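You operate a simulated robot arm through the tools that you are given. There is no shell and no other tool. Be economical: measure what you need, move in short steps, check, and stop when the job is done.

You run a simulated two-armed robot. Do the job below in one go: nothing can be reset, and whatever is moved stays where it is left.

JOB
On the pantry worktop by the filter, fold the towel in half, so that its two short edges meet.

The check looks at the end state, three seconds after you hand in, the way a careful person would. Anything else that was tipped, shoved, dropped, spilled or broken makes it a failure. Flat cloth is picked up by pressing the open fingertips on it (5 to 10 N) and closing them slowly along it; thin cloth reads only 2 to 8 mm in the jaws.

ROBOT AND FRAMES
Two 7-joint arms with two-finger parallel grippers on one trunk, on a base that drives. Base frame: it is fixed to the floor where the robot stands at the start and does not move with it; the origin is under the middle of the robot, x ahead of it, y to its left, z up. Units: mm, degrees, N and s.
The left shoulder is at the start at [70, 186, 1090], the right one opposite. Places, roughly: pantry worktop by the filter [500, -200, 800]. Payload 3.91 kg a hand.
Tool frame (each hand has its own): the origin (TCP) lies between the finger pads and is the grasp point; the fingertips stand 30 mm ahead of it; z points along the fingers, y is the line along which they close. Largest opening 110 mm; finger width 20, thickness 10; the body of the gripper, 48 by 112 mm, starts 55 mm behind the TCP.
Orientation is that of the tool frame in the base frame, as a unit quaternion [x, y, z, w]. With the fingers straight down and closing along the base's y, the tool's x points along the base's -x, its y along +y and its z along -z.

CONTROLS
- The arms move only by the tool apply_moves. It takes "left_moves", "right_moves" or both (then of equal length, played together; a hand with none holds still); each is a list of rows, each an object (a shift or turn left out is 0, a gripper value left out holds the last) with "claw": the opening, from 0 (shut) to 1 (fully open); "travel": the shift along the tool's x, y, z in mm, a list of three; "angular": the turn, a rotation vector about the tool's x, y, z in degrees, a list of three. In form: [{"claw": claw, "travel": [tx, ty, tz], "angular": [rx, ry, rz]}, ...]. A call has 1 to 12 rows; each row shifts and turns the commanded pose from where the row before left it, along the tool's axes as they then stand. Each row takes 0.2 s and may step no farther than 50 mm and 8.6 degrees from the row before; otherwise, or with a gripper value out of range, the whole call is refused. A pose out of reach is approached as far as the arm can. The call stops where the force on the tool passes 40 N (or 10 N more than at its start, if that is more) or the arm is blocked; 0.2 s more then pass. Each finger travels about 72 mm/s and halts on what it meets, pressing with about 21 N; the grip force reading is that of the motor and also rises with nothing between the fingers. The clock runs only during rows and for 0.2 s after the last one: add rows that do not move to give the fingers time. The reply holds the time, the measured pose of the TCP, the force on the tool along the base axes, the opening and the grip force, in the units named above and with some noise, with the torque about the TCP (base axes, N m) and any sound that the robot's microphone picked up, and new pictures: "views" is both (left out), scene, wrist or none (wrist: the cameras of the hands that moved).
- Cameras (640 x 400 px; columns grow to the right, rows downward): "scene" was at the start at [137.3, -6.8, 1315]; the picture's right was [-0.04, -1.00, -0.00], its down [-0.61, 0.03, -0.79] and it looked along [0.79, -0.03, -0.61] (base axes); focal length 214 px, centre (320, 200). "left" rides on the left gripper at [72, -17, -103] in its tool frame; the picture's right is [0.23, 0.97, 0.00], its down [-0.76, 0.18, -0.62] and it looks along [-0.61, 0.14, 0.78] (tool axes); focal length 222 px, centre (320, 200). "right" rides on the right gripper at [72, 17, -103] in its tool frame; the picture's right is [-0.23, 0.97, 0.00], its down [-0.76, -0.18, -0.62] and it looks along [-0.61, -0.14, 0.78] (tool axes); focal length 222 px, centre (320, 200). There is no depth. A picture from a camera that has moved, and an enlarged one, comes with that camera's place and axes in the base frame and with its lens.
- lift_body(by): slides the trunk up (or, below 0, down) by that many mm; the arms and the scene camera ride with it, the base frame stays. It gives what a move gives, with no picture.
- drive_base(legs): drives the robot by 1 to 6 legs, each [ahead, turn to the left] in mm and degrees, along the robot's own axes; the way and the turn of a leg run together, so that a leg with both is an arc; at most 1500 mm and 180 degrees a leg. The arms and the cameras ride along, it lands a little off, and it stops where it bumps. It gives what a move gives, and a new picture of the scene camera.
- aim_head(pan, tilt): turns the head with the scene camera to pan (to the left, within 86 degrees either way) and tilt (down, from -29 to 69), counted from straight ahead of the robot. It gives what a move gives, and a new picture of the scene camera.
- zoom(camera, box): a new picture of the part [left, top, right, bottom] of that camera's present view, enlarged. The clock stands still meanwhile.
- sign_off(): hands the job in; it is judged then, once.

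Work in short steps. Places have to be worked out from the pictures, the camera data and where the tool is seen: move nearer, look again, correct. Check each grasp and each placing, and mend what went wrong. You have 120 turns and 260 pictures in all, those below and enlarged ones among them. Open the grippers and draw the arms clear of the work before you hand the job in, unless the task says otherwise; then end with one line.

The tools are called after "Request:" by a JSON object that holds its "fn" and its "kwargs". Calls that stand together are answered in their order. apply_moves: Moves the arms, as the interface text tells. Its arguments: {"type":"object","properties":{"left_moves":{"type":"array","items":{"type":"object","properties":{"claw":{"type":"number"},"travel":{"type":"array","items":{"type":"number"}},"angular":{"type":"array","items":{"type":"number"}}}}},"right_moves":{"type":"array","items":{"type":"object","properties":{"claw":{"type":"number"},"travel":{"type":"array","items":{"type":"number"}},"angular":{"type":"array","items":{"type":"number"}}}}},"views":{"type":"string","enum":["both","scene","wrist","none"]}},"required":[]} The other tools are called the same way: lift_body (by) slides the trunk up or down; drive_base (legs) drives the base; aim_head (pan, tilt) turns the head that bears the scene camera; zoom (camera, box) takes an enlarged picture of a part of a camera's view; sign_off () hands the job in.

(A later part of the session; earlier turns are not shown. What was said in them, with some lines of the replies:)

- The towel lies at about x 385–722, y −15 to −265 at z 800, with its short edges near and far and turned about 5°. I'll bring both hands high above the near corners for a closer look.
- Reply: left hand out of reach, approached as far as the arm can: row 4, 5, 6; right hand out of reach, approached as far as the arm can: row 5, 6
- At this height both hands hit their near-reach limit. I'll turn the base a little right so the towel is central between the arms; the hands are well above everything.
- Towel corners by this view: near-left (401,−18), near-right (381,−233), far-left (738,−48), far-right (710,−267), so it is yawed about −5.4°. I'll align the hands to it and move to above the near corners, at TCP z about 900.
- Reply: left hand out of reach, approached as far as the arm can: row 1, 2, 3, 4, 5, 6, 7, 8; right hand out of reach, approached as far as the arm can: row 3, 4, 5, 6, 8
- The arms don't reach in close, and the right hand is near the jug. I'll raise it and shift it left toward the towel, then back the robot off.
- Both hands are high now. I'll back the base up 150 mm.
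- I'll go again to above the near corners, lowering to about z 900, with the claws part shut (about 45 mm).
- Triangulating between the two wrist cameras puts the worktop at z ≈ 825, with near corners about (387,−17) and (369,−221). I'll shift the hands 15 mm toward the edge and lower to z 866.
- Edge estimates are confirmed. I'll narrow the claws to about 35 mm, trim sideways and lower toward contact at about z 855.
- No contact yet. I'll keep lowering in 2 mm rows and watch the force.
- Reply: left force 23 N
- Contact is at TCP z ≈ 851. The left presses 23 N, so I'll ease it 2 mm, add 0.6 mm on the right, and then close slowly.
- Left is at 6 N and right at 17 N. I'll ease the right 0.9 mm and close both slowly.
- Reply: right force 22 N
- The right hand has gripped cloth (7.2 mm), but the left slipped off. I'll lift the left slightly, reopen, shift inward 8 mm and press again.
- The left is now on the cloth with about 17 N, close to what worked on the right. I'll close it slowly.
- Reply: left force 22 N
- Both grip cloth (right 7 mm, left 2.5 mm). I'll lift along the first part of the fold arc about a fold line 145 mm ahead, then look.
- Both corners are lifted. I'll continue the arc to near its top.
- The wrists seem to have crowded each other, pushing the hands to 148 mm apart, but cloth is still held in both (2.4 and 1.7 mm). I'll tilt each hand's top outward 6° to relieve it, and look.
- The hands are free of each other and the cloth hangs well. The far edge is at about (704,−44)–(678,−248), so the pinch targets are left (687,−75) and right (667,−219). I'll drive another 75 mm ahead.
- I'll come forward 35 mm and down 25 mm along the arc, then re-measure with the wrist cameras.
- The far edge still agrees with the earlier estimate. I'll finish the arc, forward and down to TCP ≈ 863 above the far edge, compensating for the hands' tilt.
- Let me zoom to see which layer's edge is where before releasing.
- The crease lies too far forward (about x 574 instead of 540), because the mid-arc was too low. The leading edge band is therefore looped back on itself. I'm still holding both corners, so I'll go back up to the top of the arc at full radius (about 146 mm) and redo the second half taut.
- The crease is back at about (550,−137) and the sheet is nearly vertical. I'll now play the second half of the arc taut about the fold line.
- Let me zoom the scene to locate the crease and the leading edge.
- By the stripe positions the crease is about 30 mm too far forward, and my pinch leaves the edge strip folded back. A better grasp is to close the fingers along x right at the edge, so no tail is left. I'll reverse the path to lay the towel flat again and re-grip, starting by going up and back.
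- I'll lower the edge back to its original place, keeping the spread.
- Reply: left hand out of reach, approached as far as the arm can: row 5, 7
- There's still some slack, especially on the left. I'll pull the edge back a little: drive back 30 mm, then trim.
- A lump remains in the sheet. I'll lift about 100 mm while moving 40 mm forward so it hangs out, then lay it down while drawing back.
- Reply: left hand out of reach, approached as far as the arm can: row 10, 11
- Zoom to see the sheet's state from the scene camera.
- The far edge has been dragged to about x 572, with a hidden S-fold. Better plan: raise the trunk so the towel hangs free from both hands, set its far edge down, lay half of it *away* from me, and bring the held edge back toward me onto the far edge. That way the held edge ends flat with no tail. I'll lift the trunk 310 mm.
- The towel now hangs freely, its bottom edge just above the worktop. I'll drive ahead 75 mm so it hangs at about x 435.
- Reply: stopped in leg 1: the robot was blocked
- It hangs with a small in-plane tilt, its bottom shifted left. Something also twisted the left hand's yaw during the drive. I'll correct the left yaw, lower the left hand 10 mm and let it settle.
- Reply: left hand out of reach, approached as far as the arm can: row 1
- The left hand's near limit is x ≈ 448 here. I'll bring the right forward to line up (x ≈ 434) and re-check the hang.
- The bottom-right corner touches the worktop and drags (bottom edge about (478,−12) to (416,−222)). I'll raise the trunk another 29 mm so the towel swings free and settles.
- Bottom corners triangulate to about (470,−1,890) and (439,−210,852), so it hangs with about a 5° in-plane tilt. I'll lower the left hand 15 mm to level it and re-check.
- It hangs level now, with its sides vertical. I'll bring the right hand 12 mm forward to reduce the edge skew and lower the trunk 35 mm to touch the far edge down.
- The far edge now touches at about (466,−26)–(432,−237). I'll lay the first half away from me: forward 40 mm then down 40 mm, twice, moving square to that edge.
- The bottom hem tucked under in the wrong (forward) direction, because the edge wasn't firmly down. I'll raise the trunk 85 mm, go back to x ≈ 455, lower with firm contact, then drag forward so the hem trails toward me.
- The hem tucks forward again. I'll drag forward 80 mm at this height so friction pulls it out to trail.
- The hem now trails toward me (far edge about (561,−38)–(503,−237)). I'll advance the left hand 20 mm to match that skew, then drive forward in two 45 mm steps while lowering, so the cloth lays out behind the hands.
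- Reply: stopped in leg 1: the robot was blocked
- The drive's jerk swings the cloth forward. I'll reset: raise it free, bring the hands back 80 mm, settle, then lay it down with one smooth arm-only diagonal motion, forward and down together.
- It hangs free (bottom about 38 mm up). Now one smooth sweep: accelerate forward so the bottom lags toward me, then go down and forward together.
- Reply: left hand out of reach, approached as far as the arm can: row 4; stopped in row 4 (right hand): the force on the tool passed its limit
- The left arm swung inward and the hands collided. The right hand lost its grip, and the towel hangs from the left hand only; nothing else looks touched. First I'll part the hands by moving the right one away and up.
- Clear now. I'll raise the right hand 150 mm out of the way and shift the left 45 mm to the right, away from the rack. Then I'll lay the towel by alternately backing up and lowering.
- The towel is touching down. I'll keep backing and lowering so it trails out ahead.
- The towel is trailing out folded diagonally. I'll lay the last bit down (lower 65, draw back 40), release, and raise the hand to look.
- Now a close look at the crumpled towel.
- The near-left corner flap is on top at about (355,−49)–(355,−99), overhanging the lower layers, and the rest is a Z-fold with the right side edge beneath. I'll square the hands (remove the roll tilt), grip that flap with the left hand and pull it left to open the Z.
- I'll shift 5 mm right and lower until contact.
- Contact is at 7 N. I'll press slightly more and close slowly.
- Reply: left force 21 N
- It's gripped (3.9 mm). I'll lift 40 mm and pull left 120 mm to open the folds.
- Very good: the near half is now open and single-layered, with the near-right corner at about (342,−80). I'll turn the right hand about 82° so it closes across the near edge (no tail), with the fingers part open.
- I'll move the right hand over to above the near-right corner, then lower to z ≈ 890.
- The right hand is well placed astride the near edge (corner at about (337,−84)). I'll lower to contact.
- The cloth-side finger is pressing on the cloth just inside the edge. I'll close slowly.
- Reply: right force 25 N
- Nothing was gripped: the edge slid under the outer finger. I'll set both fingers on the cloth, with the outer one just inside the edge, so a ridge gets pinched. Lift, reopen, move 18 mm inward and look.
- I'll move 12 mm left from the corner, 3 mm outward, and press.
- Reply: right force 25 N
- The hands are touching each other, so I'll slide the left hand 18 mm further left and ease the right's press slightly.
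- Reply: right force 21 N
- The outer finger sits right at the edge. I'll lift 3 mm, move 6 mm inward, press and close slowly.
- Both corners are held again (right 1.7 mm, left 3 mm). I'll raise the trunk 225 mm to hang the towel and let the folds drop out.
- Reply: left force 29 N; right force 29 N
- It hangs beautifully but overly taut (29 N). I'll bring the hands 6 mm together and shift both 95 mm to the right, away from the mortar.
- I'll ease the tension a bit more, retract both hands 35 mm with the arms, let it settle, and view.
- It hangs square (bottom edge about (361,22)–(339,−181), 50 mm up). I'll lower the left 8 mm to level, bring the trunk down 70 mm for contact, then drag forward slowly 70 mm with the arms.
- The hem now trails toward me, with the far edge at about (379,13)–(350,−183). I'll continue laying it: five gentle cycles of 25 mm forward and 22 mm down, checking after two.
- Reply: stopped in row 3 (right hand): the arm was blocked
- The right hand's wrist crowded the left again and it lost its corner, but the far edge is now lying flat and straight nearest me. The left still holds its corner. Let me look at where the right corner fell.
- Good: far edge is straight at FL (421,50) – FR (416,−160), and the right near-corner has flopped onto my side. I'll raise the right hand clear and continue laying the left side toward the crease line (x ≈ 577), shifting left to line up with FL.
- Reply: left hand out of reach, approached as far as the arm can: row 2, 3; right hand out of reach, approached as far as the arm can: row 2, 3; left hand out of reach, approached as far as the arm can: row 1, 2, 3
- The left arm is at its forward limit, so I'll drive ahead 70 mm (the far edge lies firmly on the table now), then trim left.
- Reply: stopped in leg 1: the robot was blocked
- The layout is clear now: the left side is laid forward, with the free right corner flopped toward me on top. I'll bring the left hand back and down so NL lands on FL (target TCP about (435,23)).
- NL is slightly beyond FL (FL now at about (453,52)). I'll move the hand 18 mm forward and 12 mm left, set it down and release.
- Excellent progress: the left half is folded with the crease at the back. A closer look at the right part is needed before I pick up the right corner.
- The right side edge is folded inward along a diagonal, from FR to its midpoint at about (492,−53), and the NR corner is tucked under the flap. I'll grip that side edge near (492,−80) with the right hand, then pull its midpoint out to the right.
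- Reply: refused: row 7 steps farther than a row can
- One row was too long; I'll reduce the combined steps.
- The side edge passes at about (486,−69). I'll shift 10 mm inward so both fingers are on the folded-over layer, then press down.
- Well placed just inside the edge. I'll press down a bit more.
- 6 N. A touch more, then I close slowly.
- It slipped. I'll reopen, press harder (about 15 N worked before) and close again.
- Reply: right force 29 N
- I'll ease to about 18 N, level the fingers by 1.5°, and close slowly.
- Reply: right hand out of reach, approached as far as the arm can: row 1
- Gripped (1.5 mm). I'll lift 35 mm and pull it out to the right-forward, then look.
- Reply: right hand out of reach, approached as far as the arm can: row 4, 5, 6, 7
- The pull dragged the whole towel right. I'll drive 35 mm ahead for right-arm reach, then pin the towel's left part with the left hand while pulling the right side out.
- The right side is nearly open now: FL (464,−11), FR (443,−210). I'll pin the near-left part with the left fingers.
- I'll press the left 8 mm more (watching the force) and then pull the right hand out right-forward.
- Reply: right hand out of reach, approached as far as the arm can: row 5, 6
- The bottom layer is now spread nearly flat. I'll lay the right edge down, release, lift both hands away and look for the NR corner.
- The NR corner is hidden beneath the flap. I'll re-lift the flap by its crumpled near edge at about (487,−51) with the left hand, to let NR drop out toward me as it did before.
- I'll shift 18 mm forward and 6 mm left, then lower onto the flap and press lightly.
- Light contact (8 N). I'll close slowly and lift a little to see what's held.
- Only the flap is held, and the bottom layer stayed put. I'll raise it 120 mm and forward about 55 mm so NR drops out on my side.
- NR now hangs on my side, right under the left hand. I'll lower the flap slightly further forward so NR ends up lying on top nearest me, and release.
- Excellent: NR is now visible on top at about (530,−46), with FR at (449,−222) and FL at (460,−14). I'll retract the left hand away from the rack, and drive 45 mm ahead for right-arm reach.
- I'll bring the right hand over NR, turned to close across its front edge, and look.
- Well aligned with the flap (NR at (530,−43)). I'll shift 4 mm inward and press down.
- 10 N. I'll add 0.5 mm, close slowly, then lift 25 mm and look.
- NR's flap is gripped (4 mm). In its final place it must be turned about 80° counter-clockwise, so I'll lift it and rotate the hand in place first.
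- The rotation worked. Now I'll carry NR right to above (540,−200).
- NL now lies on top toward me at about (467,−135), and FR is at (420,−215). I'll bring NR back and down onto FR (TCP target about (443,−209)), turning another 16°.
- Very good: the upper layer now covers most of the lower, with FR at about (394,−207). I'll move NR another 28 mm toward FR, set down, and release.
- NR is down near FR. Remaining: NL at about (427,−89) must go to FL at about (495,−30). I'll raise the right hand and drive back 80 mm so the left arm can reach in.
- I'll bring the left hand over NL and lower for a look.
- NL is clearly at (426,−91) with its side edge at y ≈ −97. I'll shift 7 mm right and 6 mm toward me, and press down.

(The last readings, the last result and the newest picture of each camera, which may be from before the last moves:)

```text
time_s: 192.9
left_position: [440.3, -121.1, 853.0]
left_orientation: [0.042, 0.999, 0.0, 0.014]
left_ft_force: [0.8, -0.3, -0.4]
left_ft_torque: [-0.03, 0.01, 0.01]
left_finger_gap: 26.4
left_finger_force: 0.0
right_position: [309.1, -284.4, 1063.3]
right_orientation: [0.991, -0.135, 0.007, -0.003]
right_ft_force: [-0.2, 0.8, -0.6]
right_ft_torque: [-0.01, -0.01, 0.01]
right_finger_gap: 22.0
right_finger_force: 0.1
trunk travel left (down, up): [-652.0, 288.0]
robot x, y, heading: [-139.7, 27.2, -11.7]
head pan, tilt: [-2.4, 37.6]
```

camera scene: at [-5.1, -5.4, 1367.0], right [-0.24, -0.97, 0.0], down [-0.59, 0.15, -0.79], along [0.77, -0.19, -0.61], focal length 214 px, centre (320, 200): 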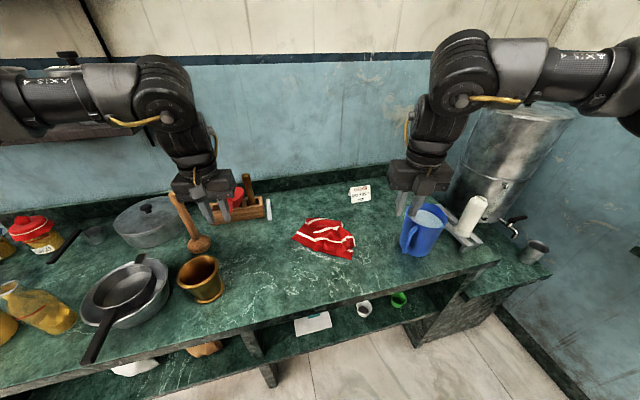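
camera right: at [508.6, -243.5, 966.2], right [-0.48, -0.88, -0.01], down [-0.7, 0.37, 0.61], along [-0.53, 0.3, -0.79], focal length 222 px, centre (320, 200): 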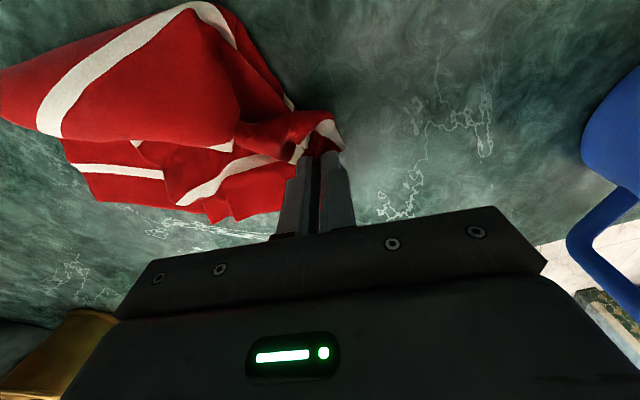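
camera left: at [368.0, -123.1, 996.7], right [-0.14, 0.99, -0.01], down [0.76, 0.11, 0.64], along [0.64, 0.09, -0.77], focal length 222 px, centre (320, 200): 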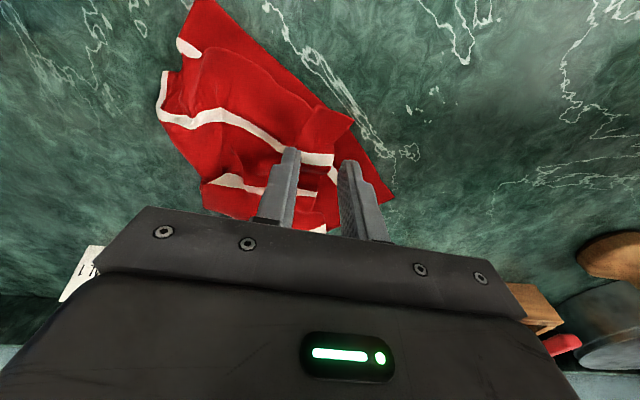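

Request:
{"fn": "apply_moves", "kwargs": {"left_moves": [{"travel": [0, 0, 1.5]}, {"travel": [0, 0, 1]}, {}], "views": "none"}}

```text
time_s: 193.7
left_position: [439.9, -120.8, 852.7]
left_orientation: [0.043, 0.999, 0.0, 0.014]
left_ft_force: [0.2, -1.0, 5.3]
left_ft_torque: [0.03, 0.04, -0.02]
left_finger_gap: 26.6
left_finger_force: 0.2
right_position: [307.7, -285.3, 1064.7]
right_orientation: [0.991, -0.135, 0.008, -0.003]
right_ft_force: [-0.2, -0.4, -0.3]
right_ft_torque: [0.0, -0.03, 0.0]
right_finger_gap: 21.9
right_finger_force: 0.1
trunk travel left (down, up): [-652.0, 288.0]
robot x, y, heading: [-137.4, 28.4, -11.6]
head pan, tilt: [-2.4, 37.6]
```

5 N. I'll press 0.9 mm more (about 12 N), close slowly, and lift 20 mm.

Request:
{"fn": "apply_moves", "kwargs": {"left_moves": [{"travel": [0, 0, 0.9], "claw": 0.21}, {"claw": 0.18}, {"claw": 0.15}, {"claw": 0.12}, {"claw": 0.09}, {"claw": 0.06}, {"claw": 0.03}, {"claw": 0}, {}, {"travel": [0, 0, -10]}, {"travel": [0, 0, -15]}, {}], "views": "wrist"}}

```text
time_s: 196.3
left_position: [441.2, -121.0, 874.9]
left_orientation: [0.043, 0.999, 0.0, 0.013]
left_ft_force: [0.3, 0.0, 0.6]
left_ft_torque: [0.06, 0.01, -0.02]
left_finger_gap: 3.4
left_finger_force: 20.7
right_position: [310.2, -285.7, 1064.3]
right_orientation: [0.991, -0.134, 0.007, -0.004]
right_ft_force: [-0.1, -0.2, 0.2]
right_ft_torque: [-0.02, 0.02, 0.03]
right_finger_gap: 21.9
right_finger_force: 0.1
trunk travel left (down, up): [-652.0, 288.0]
robot x, y, heading: [-139.5, 29.9, -11.8]
head pan, tilt: [-2.4, 37.6]
camera left: at [366.1, -130.0, 976.7], right [-0.14, 0.99, 0.0], down [0.76, 0.11, 0.64], along [0.64, 0.09, -0.77], focal length 222 px, centre (320, 200)
```

left: 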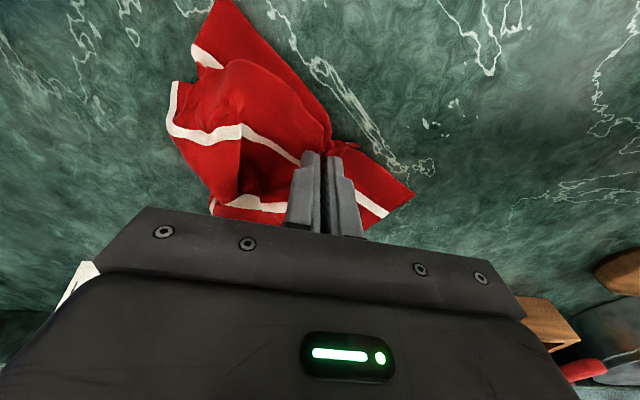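

NL's flap is gripped (3.4 mm). I'll lift a bit, turn 16° to match the far edge, and carry NL over to FL.

Request:
{"fn": "apply_moves", "kwargs": {"left_moves": [{"travel": [0, 0, -20]}, {"angular": [0, 0, 8]}, {"angular": [0, 0, 8]}, {"travel": [-2, 16, 0]}, {"travel": [-2, 16, 0]}, {"travel": [-2, 17, 0]}, {"travel": [-1, 17, 0]}, {}], "views": "wrist"}}

Request:
{"fn": "zoom", "kwargs": {"camera": "scene", "box": [270, 195, 380, 277]}}

```text
time_s: 198.1
left_position: [470.5, -60.5, 897.2]
left_orientation: [0.182, 0.983, 0.002, 0.012]
left_ft_force: [-0.2, -0.3, 0.4]
left_ft_torque: [0.04, -0.02, 0.02]
left_finger_gap: 3.3
left_finger_force: 21.2
right_position: [309.7, -285.7, 1063.3]
right_orientation: [0.991, -0.135, 0.007, -0.004]
right_ft_force: [-0.7, -1.0, -0.1]
right_ft_torque: [0.02, 0.01, 0.02]
right_finger_gap: 21.9
right_finger_force: 0.1
trunk travel left (down, up): [-652.0, 288.0]
robot x, y, heading: [-136.7, 30.1, -12.0]
head pan, tilt: [-2.4, 37.6]
camera left: at [394.7, -50.3, 998.5], right [0.13, 0.99, 0.0], down [0.76, -0.1, 0.64], along [0.64, -0.08, -0.77], focal length 222 px, centre (320, 200)
```

left: 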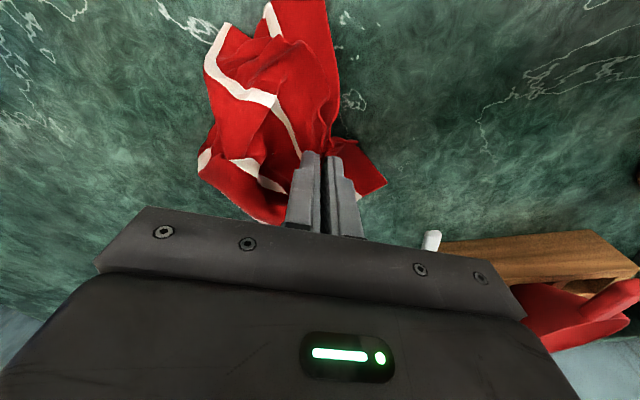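

```text
4.88 times, centred on (325, 236) of scene
camera zoom: at [-5.1, -6.3, 1367.0], right [-0.24, -0.97, 0.0], down [-0.59, 0.15, -0.79], along [0.77, -0.19, -0.61], focal length 1046 px, centre (296, 24)
```

zoom: 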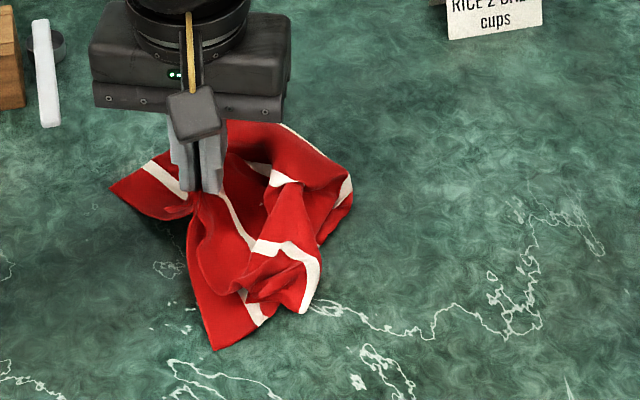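

The grip also caught the bottom layer, so everything moved. I'll reverse exactly to where I gripped, lower and release.

Request:
{"fn": "apply_moves", "kwargs": {"left_moves": [{"travel": [1, -17, 0]}, {"travel": [2, -17, 0]}, {"travel": [2, -16, 0]}, {"travel": [2, -16, 0]}, {"angular": [0, 0, -8]}, {"angular": [0, 0, -8]}, {"travel": [0, 0, 20]}, {"travel": [0, 0, 20]}, {"claw": 0.15}, {"claw": 0.3}, {}, {"travel": [0, 0, -40]}], "views": "none"}}

Request:
{"fn": "apply_moves", "kwargs": {"left_moves": [{"travel": [0, 0, -40]}, {"travel": [0, 40, -10]}, {"travel": [0, 40, 0]}, {}], "views": "wrist"}}

Request:
{"fn": "zoom", "kwargs": {"camera": "scene", "box": [270, 195, 380, 277]}}

```text
time_s: 200.7
left_position: [439.4, -120.2, 895.7]
left_orientation: [0.042, 0.999, 0.001, 0.013]
left_ft_force: [0.4, -0.1, 0.1]
left_ft_torque: [0.02, -0.03, -0.05]
left_finger_gap: 32.9
left_finger_force: 0.2
right_position: [308.0, -284.9, 1065.5]
right_orientation: [0.991, -0.136, 0.009, -0.003]
right_ft_force: [-0.6, 1.7, -0.5]
right_ft_torque: [-0.01, -0.01, -0.01]
right_finger_gap: 22.0
right_finger_force: 0.0
trunk travel left (down, up): [-652.0, 288.0]
robot x, y, heading: [-137.5, 28.8, -11.5]
head pan, tilt: [-2.4, 37.6]
```

```text
time_s: 201.7
left_position: [443.0, -43.7, 946.4]
left_orientation: [0.043, 0.999, 0.001, 0.013]
left_ft_force: [-0.9, 0.3, -0.4]
left_ft_torque: [0.0, -0.01, -0.01]
left_finger_gap: 33.1
left_finger_force: 0.1
right_position: [307.9, -286.6, 1065.1]
right_orientation: [0.991, -0.135, 0.007, -0.003]
right_ft_force: [-0.8, -0.3, 0.6]
right_ft_torque: [0.06, 0.0, -0.03]
right_finger_gap: 22.0
right_finger_force: 0.0
trunk travel left (down, up): [-652.0, 288.0]
robot x, y, heading: [-137.7, 27.6, -11.9]
head pan, tilt: [-2.4, 37.6]
camera left: at [367.8, -53.5, 1047.3], right [-0.14, 0.99, 0.0], down [0.76, 0.11, 0.64], along [0.64, 0.09, -0.77], focal length 222 px, centre (320, 200)
```

left: 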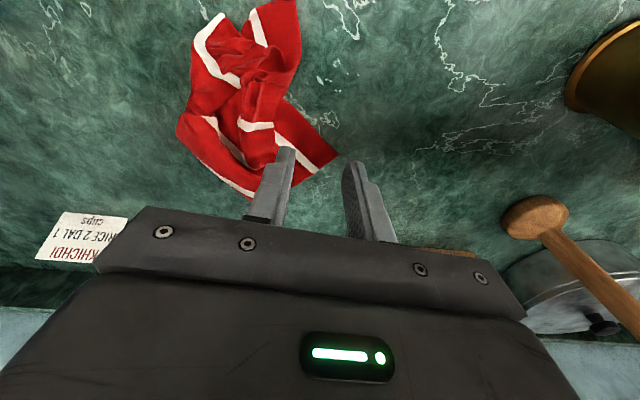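

```text
4.88 times, centred on (325, 236) of scene
camera zoom: at [-5.8, -7.5, 1367.1], right [-0.24, -0.97, 0.0], down [-0.59, 0.15, -0.79], along [0.77, -0.19, -0.61], focal length 1046 px, centre (296, 24)
```

zoom: 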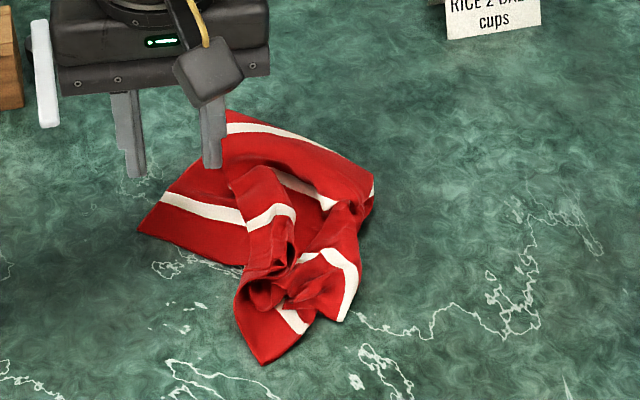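

The far edge got bunched: FL is at (481,−18) and FR at (359,−76). I'll straighten it by gripping FR with the right hand and pulling it out. First I'll back up 60 mm and bring the right hand over FR.

Request:
{"fn": "drive_base", "kwargs": {"legs": [[-60, 0]]}}

Request:
{"fn": "apply_moves", "kwargs": {"right_moves": [{"travel": [16.5, -42, 0], "claw": 0.18}, {"travel": [16.5, -42, 0]}, {"travel": [16.5, -42, 15]}, {"travel": [16.5, -42, 20]}, {"travel": [16.5, -42, 20]}, {"travel": [0, 0, 45]}, {"travel": [0, 0, 45]}, {"travel": [0, 0, 30]}, {}], "left_moves": [{"travel": [-20, 40, 0]}, {"travel": [-20, 40, 0]}, {"travel": [-10, 20, 0]}, {}, {}, {}, {}, {}, {}], "views": "wrist"}}

```text
time_s: 202.7
left_position: [387.5, -30.2, 944.5]
left_orientation: [0.043, 0.999, 0.001, 0.012]
left_ft_force: [-0.2, -0.4, -0.4]
left_ft_torque: [0.0, -0.01, 0.01]
left_finger_gap: 33.1
left_finger_force: 0.0
right_position: [252.1, -274.1, 1062.1]
right_orientation: [0.991, -0.136, 0.007, -0.003]
right_ft_force: [-1.8, -0.3, -0.2]
right_ft_torque: [0.0, -0.02, 0.02]
right_finger_gap: 21.8
right_finger_force: 0.0
trunk travel left (down, up): [-652.0, 288.0]
robot x, y, heading: [-193.8, 41.9, -11.7]
head pan, tilt: [-2.4, 37.6]
camera scene: at [-60.5, 5.6, 1366.6], right [-0.24, -0.97, 0.0], down [-0.59, 0.15, -0.79], along [0.77, -0.19, -0.61], focal length 214 px, centre (320, 200)
```

scene: 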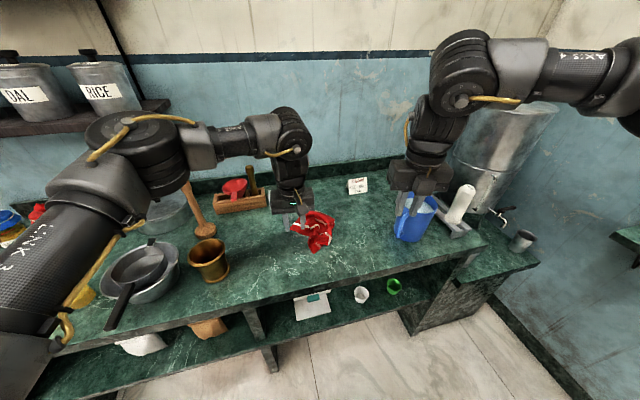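

```text
time_s: 204.7
left_position: [445.3, 65.9, 946.5]
left_orientation: [0.042, 0.999, 0.0, 0.013]
left_ft_force: [0.0, 0.3, -0.4]
left_ft_torque: [0.0, 0.0, -0.01]
left_finger_gap: 33.1
left_finger_force: 0.0
right_position: [389.6, -91.8, 892.2]
right_orientation: [0.991, -0.135, 0.008, -0.004]
right_ft_force: [-0.3, 0.3, -0.1]
right_ft_torque: [-0.01, 0.0, 0.01]
right_finger_gap: 19.9
right_finger_force: 0.0
trunk travel left (down, up): [-652.0, 288.0]
robot x, y, heading: [-193.2, 39.9, -11.8]
head pan, tilt: [-2.4, 37.6]
camera right: at [451.7, -127.1, 995.9], right [-0.48, -0.88, -0.01], down [-0.7, 0.37, 0.61], along [-0.53, 0.3, -0.79], focal length 222 px, centre (320, 200)
camera left: at [369.6, 56.1, 1047.9], right [-0.14, 0.99, 0.0], down [0.76, 0.11, 0.64], along [0.64, 0.09, -0.77], focal length 222 px, centre (320, 200)
```

right: 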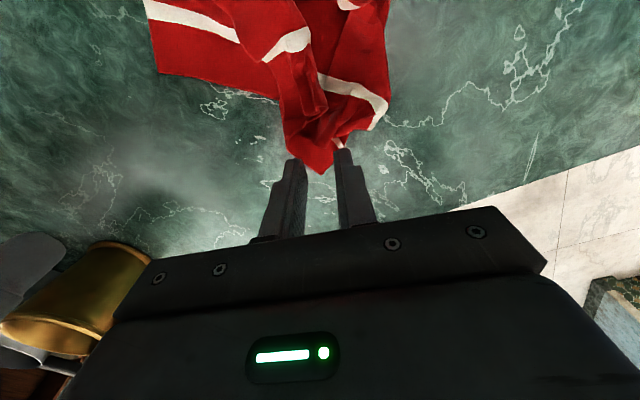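
left: 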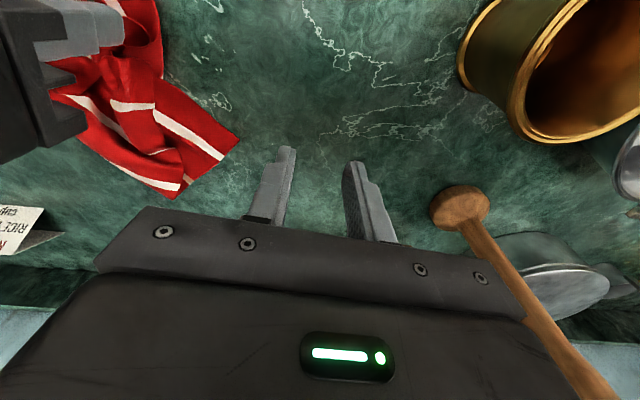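

FR's triangle is centred between the fingers. I'll lower, press, close and lift slightly in one go.

Request:
{"fn": "apply_moves", "kwargs": {"right_moves": [{"travel": [0, 0, 20]}, {"travel": [0, 0, 14]}, {"travel": [0, 0, 6]}, {"travel": [0, 0, 2.2]}, {"claw": 0.15}, {"claw": 0.12}, {"claw": 0.09}, {"claw": 0.06}, {"claw": 0.03}, {"claw": 0}, {}, {"travel": [0, 0, -25]}], "views": "none"}}

```text
time_s: 207.3
left_position: [445.2, 67.0, 945.0]
left_orientation: [0.041, 0.999, -0.001, 0.013]
left_ft_force: [0.4, 0.5, -0.1]
left_ft_torque: [0.01, -0.02, 0.0]
left_finger_gap: 33.2
left_finger_force: 0.0
right_position: [389.5, -90.2, 873.1]
right_orientation: [0.991, -0.134, 0.005, -0.004]
right_ft_force: [0.5, -0.1, -0.1]
right_ft_torque: [0.0, 0.05, -0.02]
right_finger_gap: 2.5
right_finger_force: 21.3
trunk travel left (down, up): [-652.0, 288.0]
robot x, y, heading: [-194.2, 43.2, -11.7]
head pan, tilt: [-2.4, 37.6]
```

Gripped (2.5 mm). Now the left hand pins FL while the right pulls FR out to straighten the far edge.

Request:
{"fn": "apply_moves", "kwargs": {"left_moves": [{"travel": [-12, -24, 0], "claw": 0.15}, {"travel": [-12, -24, 15]}, {"travel": [-12, -24, 25]}, {"travel": [-12, -21, 35]}, {"travel": [0, 0, 15]}, {"travel": [0, 0, 4.5]}, {}, {}, {}, {}, {}, {}], "right_moves": [{}, {}, {}, {}, {}, {}, {"travel": [12.5, 23.5, 0]}, {"travel": [12.5, 23.5, 0]}, {"travel": [12.5, 23.5, 0]}, {"travel": [12.5, 23.5, 0]}, {"travel": [0, 8, 8]}, {}], "views": "none"}}

Request:
{"fn": "zoom", "kwargs": {"camera": "scene", "box": [270, 185, 390, 275]}}

```text
time_s: 209.9
left_position: [486.9, -32.5, 852.4]
left_orientation: [0.043, 0.999, 0.0, 0.013]
left_ft_force: [0.7, 0.1, 0.7]
left_ft_torque: [0.01, 0.0, -0.01]
left_finger_gap: 16.6
left_finger_force: 0.1
right_position: [410.5, -204.8, 866.1]
right_orientation: [0.991, -0.135, 0.007, -0.003]
right_ft_force: [0.0, -0.3, 1.1]
right_ft_torque: [0.02, 0.0, -0.03]
right_finger_gap: 2.7
right_finger_force: 21.1
trunk travel left (down, up): [-652.0, 288.0]
robot x, y, heading: [-196.2, 40.9, -11.8]
head pan, tilt: [-2.4, 37.6]
```

```text
4.44 times, centred on (330, 230) of scene
camera zoom: at [-62.4, 6.5, 1366.9], right [-0.24, -0.97, 0.0], down [-0.59, 0.15, -0.79], along [0.77, -0.19, -0.61], focal length 953 px, centre (276, 67)
```

zoom: 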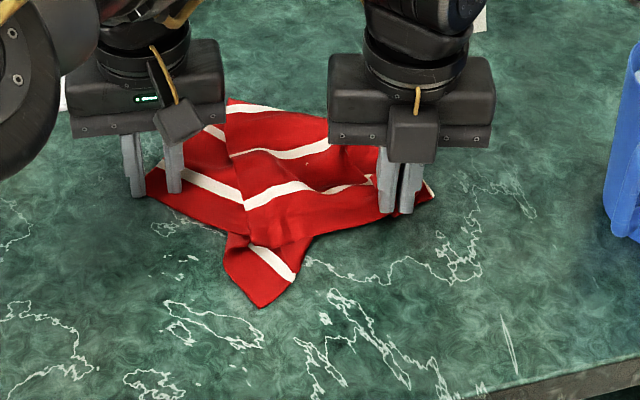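

The right hand actually held NR (now nicely on the right), while FR still pokes out toward me at (358,−86). I'll release NR here, then move to FR and press onto it.

Request:
{"fn": "apply_moves", "kwargs": {"right_moves": [{"travel": [0, 0, 7]}, {"claw": 0.18}, {}, {"travel": [0, 0, -35]}, {"travel": [0, 0, -20]}, {"travel": [-21, -33, 0]}, {"travel": [-21, -33, 0]}, {"travel": [-21, -33, 0]}, {"travel": [0, 0, 30]}, {"travel": [0, 0, 20]}, {"travel": [0, 0, 6]}, {"travel": [0, 0, 2.5]}], "left_moves": [{"travel": [0, 0, 1.5]}, {}, {}, {}, {}, {}, {}, {}, {}, {}, {}, {}], "views": "none"}}

Request:
{"fn": "zoom", "kwargs": {"camera": "right", "box": [140, 0, 460, 240]}}

```text
time_s: 212.1
left_position: [495.3, -15.2, 851.3]
left_orientation: [0.036, 0.999, 0.006, 0.017]
left_ft_force: [1.4, 2.6, 3.4]
left_ft_torque: [-0.24, 0.14, -0.17]
left_finger_gap: 16.4
left_finger_force: 0.0
right_position: [373.4, -98.4, 868.8]
right_orientation: [0.99, -0.138, 0.006, 0.002]
right_ft_force: [-1.2, -1.6, -0.3]
right_ft_torque: [0.14, -0.03, -0.01]
right_finger_gap: 19.7
right_finger_force: 0.0
trunk travel left (down, up): [-652.0, 288.0]
robot x, y, heading: [-194.3, 33.5, -11.8]
head pan, tilt: [-2.4, 37.6]
stopped in row 10 (left hand): the force on the tool passed its limit (the readings are from after the stop); the commanded pose is now the measured one
```

```text
1.67 times, centred on (300, 120) of right
camera zoom: at [436.5, -133.4, 973.7], right [-0.49, -0.87, 0.0], down [-0.69, 0.38, 0.61], along [-0.54, 0.3, -0.79], focal length 370 px, centre (353, 333)
```

zoom: 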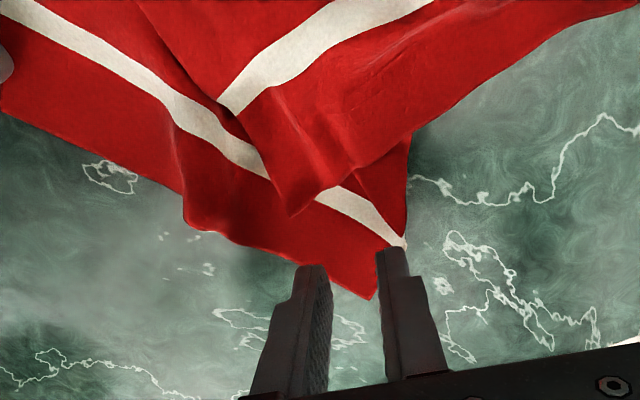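

The hands brushed, but the view is clear: the far edge is straight to FR (350,−94), with NL lying at (401,−85). I'll lift the left hand away, and grip FR with the right.

Request:
{"fn": "apply_moves", "kwargs": {"left_moves": [{"travel": [0, 5, -35]}, {"travel": [0, 30, -35]}, {"travel": [0, 40, 0]}, {}, {}, {}, {}, {}, {}, {}, {}, {}], "right_moves": [{}, {}, {"travel": [-6, -5, 5]}, {"travel": [0, 0, 9]}, {"travel": [0, 0, 5]}, {"claw": 0.15}, {"claw": 0.12}, {"claw": 0.09}, {"claw": 0.06}, {"claw": 0.03}, {"claw": 0}, {}], "views": "none"}}

Request:
{"fn": "apply_moves", "kwargs": {"right_moves": [{"travel": [0, 0, -8]}, {"travel": [10, 22, -4]}, {"travel": [8, 24, 0]}, {"travel": [8, 24, 0]}, {"travel": [6, 22, 0]}, {"travel": [4, 10, 0]}, {"travel": [0, 0, 6]}, {"claw": 0.15}, {}, {"travel": [0, 0, -40]}, {"travel": [0, 10, -45]}, {"travel": [0, 35, -20]}], "views": "none"}}

Request:
{"fn": "zoom", "kwargs": {"camera": "scene", "box": [270, 185, 390, 275]}}

```text
time_s: 214.7
left_position: [496.0, 55.3, 923.7]
left_orientation: [0.036, 0.999, 0.006, 0.016]
left_ft_force: [-0.7, -0.5, 0.1]
left_ft_torque: [0.01, -0.02, -0.02]
left_finger_gap: 16.4
left_finger_force: 0.0
right_position: [369.2, -90.0, 850.7]
right_orientation: [0.99, -0.138, 0.007, 0.002]
right_ft_force: [0.6, -0.4, 15.0]
right_ft_torque: [-0.06, 0.05, 0.0]
right_finger_gap: 2.1
right_finger_force: 20.8
trunk travel left (down, up): [-652.0, 288.0]
robot x, y, heading: [-196.3, 40.4, -12.1]
head pan, tilt: [-2.4, 37.6]
```

```text
time_s: 217.3
left_position: [496.8, 52.6, 922.0]
left_orientation: [0.037, 0.999, 0.007, 0.017]
left_ft_force: [-0.1, -0.1, -0.3]
left_ft_torque: [0.01, -0.03, 0.0]
left_finger_gap: 16.6
left_finger_force: 0.0
right_position: [363.0, -244.4, 965.8]
right_orientation: [0.99, -0.137, 0.005, 0.001]
right_ft_force: [0.0, 1.0, 0.2]
right_ft_torque: [0.02, -0.01, 0.01]
right_finger_gap: 16.4
right_finger_force: 0.1
trunk travel left (down, up): [-652.0, 288.0]
robot x, y, heading: [-197.2, 41.6, -11.7]
head pan, tilt: [-2.4, 37.6]
```

```text
4.44 times, centred on (330, 230) of scene
camera zoom: at [-63.4, 3.8, 1366.9], right [-0.24, -0.97, 0.0], down [-0.59, 0.15, -0.79], along [0.77, -0.19, -0.61], focal length 953 px, centre (276, 67)
```

zoom: 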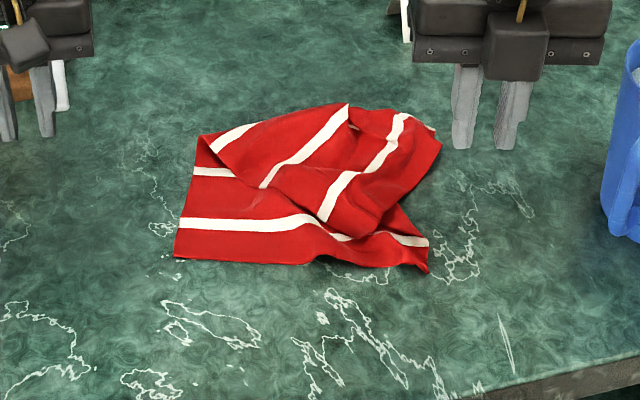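

Excellent: the far edge is straight again, FL (416,−37) to FR (359,−214). NL lies at about (391,−175) and NR at (473,−268). I'll grip NL with the right hand, lightly so only the top layer is caught.

Request:
{"fn": "apply_moves", "kwargs": {"right_moves": [{"travel": [19, -39, 0]}, {"travel": [19, -39, 0]}, {"travel": [0, 0, 45]}, {"travel": [0, 0, 40]}, {"travel": [0, 0, 20]}, {"travel": [0, 0, 6]}, {"travel": [0, 0, 3]}, {"claw": 0.12}, {"claw": 0.09}, {"claw": 0.06}, {"claw": 0.03}, {"claw": 0}], "views": "none"}}

Request:
{"fn": "apply_moves", "kwargs": {"right_moves": [{}, {"travel": [0, 0, -15]}, {"travel": [0, 0, -15]}, {}], "views": "none"}}

Request:
{"fn": "zoom", "kwargs": {"camera": "scene", "box": [270, 185, 390, 275]}}

```text
time_s: 219.9
left_position: [495.0, 55.6, 925.0]
left_orientation: [0.036, 0.999, 0.005, 0.017]
left_ft_force: [-0.2, 0.2, 0.3]
left_ft_torque: [0.04, 0.02, 0.01]
left_finger_gap: 16.5
left_finger_force: 0.0
right_position: [419.5, -179.0, 852.1]
right_orientation: [0.99, -0.138, 0.008, 0.002]
right_ft_force: [2.5, -4.9, 31.3]
right_ft_torque: [-0.31, -0.05, 0.02]
right_finger_gap: 1.7
right_finger_force: 21.3
trunk travel left (down, up): [-652.0, 288.0]
robot x, y, heading: [-194.3, 43.3, -11.8]
head pan, tilt: [-2.4, 37.6]
```

```text
time_s: 220.9
left_position: [499.0, 54.7, 921.0]
left_orientation: [0.036, 0.999, 0.006, 0.015]
left_ft_force: [0.9, -0.1, -0.7]
left_ft_torque: [0.02, 0.01, 0.0]
left_finger_gap: 16.6
left_finger_force: 0.1
right_position: [423.3, -178.6, 878.0]
right_orientation: [0.991, -0.137, 0.006, 0.001]
right_ft_force: [-0.3, 1.1, -1.1]
right_ft_torque: [0.0, -0.01, -0.02]
right_finger_gap: 1.5
right_finger_force: 20.9
trunk travel left (down, up): [-652.0, 288.0]
robot x, y, heading: [-197.4, 41.9, -11.6]
head pan, tilt: [-2.4, 37.6]
```

```text
4.44 times, centred on (330, 230) of scene
camera zoom: at [-61.7, 6.2, 1366.8], right [-0.24, -0.97, 0.0], down [-0.59, 0.15, -0.79], along [0.77, -0.19, -0.61], focal length 953 px, centre (276, 67)
```

zoom: 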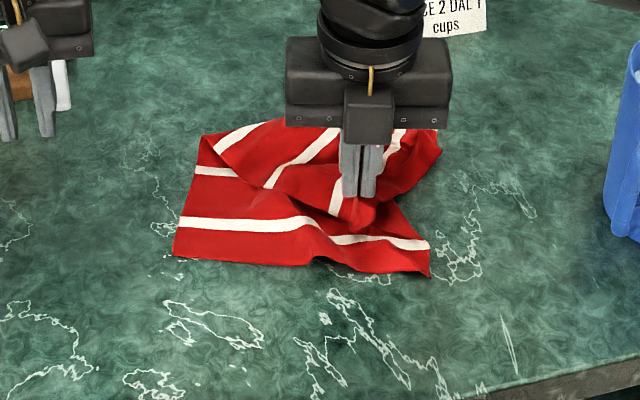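

Only the top layer is held. I'll lift, turn about 48° clockwise and carry NL to FL.

Request:
{"fn": "apply_moves", "kwargs": {"right_moves": [{"travel": [0, 0, -15], "angular": [0, 0, 8]}, {"angular": [0, 0, 8]}, {"angular": [0, 0, 8]}, {"angular": [0, 0, 8]}, {"angular": [0, 0, 8]}, {"angular": [0, 0, 8]}, {"travel": [-33, -19, 0]}, {"travel": [-33, -19, 0]}, {"travel": [-33, -19, 10]}, {"travel": [0, 0, 15]}, {}], "left_moves": [{"travel": [0, 40, -20]}, {"travel": [0, 40, -20]}, {}, {}, {}, {}, {}, {}, {}, {}, {}], "views": "none"}}

Request:
{"fn": "zoom", "kwargs": {"camera": "scene", "box": [270, 185, 390, 275]}}

```text
time_s: 223.3
left_position: [502.0, 135.4, 963.4]
left_orientation: [0.037, 0.999, 0.006, 0.015]
left_ft_force: [-0.1, -0.7, -0.5]
left_ft_torque: [-0.05, 0.05, -0.02]
left_finger_gap: 16.5
left_finger_force: 0.0
right_position: [428.8, -64.5, 870.5]
right_orientation: [0.848, -0.529, 0.007, -0.001]
right_ft_force: [0.4, 0.6, 0.9]
right_ft_torque: [-0.02, 0.01, 0.03]
right_finger_gap: 2.0
right_finger_force: 21.1
trunk travel left (down, up): [-652.0, 288.0]
robot x, y, heading: [-196.5, 40.3, -11.6]
head pan, tilt: [-2.4, 37.6]
```

```text
4.44 times, centred on (330, 230) of scene
camera zoom: at [-62.9, 7.1, 1367.1], right [-0.24, -0.97, 0.0], down [-0.59, 0.15, -0.79], along [0.77, -0.19, -0.61], focal length 953 px, centre (276, 67)
```

zoom: 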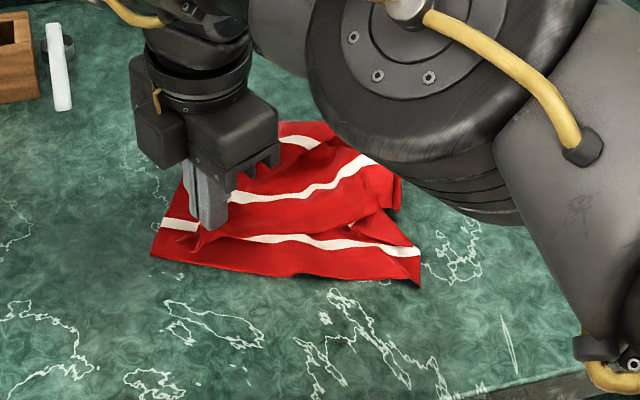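

NL is about 20 mm short of FL. I'll nudge it, set down and release, then move the right hand to above NR.

Request:
{"fn": "apply_moves", "kwargs": {"right_moves": [{"travel": [-19, -7, 0]}, {"travel": [0, 0, 13]}, {"claw": 0.15}, {}, {"travel": [0, 0, -30]}, {"travel": [0, 0, -30]}, {"travel": [45, 16, 0]}, {"travel": [45, 16, 0]}, {"travel": [44, 15, 0]}, {"travel": [0, 0, 15]}, {}], "views": "wrist"}}

Request:
{"fn": "zoom", "kwargs": {"camera": "scene", "box": [270, 185, 390, 275]}}

```text
time_s: 225.7
left_position: [502.0, 135.4, 963.4]
left_orientation: [0.036, 0.999, 0.006, 0.015]
left_ft_force: [0.1, 0.0, 0.4]
left_ft_torque: [0.01, 0.0, 0.02]
left_finger_gap: 16.7
left_finger_force: 0.0
right_position: [444.1, -186.5, 902.1]
right_orientation: [0.849, -0.529, 0.006, -0.002]
right_ft_force: [-0.8, 0.8, -1.1]
right_ft_torque: [0.02, -0.01, 0.03]
right_finger_gap: 16.4
right_finger_force: 0.1
trunk travel left (down, up): [-652.0, 288.0]
robot x, y, heading: [-197.5, 38.3, -11.7]
head pan, tilt: [-2.4, 37.6]
camera right: at [458.1, -256.8, 1004.7], right [-0.97, -0.23, -0.01], down [-0.18, 0.76, 0.62], along [-0.13, 0.6, -0.79], focal length 222 px, centre (320, 200)
```

right: 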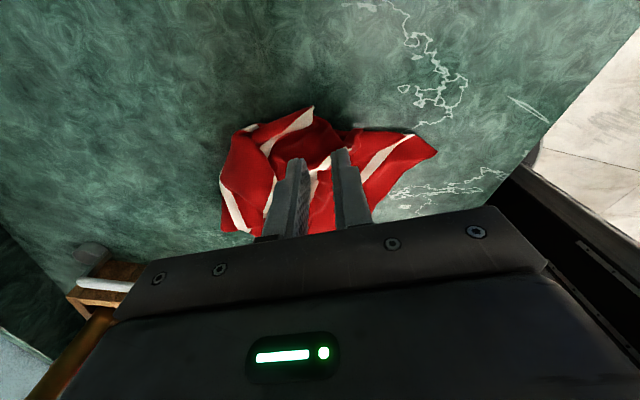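

```text
4.44 times, centred on (330, 230) of scene
camera zoom: at [-63.1, 6.5, 1367.1], right [-0.24, -0.97, 0.0], down [-0.59, 0.15, -0.79], along [0.77, -0.19, -0.61], focal length 953 px, centre (276, 67)
```

zoom: 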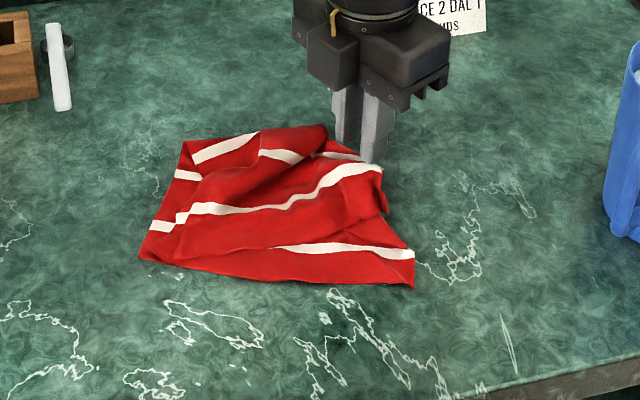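

NL now sits by FL. Next, NR (415,−199) goes to FR (347,−195): lower, grip the top layer, carry it 68 mm toward me, set down and release.

Request:
{"fn": "apply_moves", "kwargs": {"right_moves": [{"travel": [-7, 1, 20]}, {"travel": [0, 0, 18]}, {"travel": [0, 0, 9]}, {"travel": [0, 0, 3]}, {"claw": 0.12}, {"claw": 0.09}, {"claw": 0.06}, {"claw": 0.03}, {"claw": 0}, {}, {"travel": [0, 0, -15]}, {"travel": [0, 0, -12]}], "views": "none"}}

Request:
{"fn": "apply_moves", "kwargs": {"right_moves": [{"travel": [-11, 20, 0]}, {"travel": [-11, 20, 0]}, {"travel": [-11, 20, 5]}, {"travel": [0, 0, 18]}, {"claw": 0.12}, {"claw": 0.2}, {}, {"travel": [0, 0, -35]}, {"travel": [0, 0, -45]}, {"travel": [30, 0, -30]}, {"travel": [45, 0, 0]}, {"travel": [45, 0, 0]}], "views": "none"}}

Request:
{"fn": "zoom", "kwargs": {"camera": "scene", "box": [270, 185, 390, 275]}}

```text
time_s: 228.3
left_position: [501.0, 134.4, 963.5]
left_orientation: [0.037, 0.999, 0.006, 0.015]
left_ft_force: [-0.3, 0.4, -0.1]
left_ft_torque: [0.02, 0.0, 0.04]
left_finger_gap: 16.6
left_finger_force: 0.0
right_position: [438.8, -178.6, 878.2]
right_orientation: [0.849, -0.529, 0.006, -0.001]
right_ft_force: [-0.3, 0.4, -0.5]
right_ft_torque: [-0.01, 0.03, 0.05]
right_finger_gap: 2.1
right_finger_force: 20.9
trunk travel left (down, up): [-652.0, 288.0]
robot x, y, heading: [-197.6, 38.7, -11.7]
head pan, tilt: [-2.4, 37.6]
```

```text
time_s: 230.9
left_position: [502.1, 135.2, 962.2]
left_orientation: [0.037, 0.999, 0.005, 0.015]
left_ft_force: [0.5, -0.5, -0.1]
left_ft_torque: [0.0, 0.03, -0.02]
left_finger_gap: 16.5
left_finger_force: 0.0
right_position: [422.5, -282.2, 964.7]
right_orientation: [0.849, -0.528, 0.006, -0.001]
right_ft_force: [0.9, 1.0, 0.5]
right_ft_torque: [-0.01, -0.01, 0.01]
right_finger_gap: 22.0
right_finger_force: 0.0
trunk travel left (down, up): [-652.0, 288.0]
robot x, y, heading: [-198.8, 38.8, -11.6]
head pan, tilt: [-2.4, 37.6]
```

```text
4.44 times, centred on (330, 230) of scene
camera zoom: at [-61.8, 6.5, 1366.9], right [-0.24, -0.97, 0.0], down [-0.59, 0.15, -0.79], along [0.77, -0.19, -0.61], focal length 953 px, centre (276, 67)
```

zoom: 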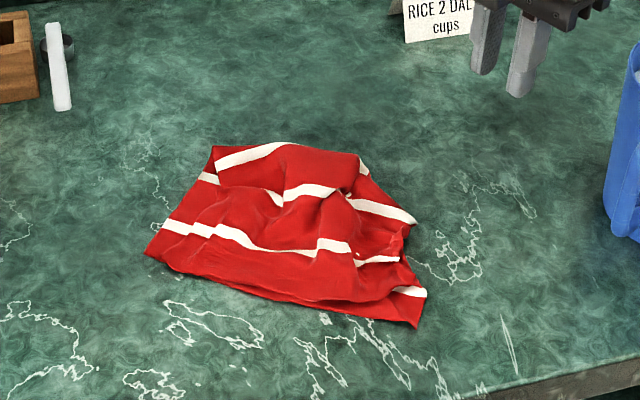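

The two short edges now lie together along the near side, within about 15–25 mm, with the crease at the back. Both grippers are open and clear of the towel, and nothing else looks disturbed. A further tug risks catching both layers, so I'm handing the job in.

Request:
{"fn": "sign_off", "kwargs": {}}

```text
The job is handed in.
```

I folded the towel in half and handed it in, but the fold isn't neat. The two short edges lie together within about 15–25 mm, and the top layer is wrinkled and sits about 20 mm in from each side. I left it there because another pull could have caught both layers. The towel also lies somewhat nearer the front and slightly turned. Both grippers are open and clear, and nothing else looked disturbed in the last pictures.
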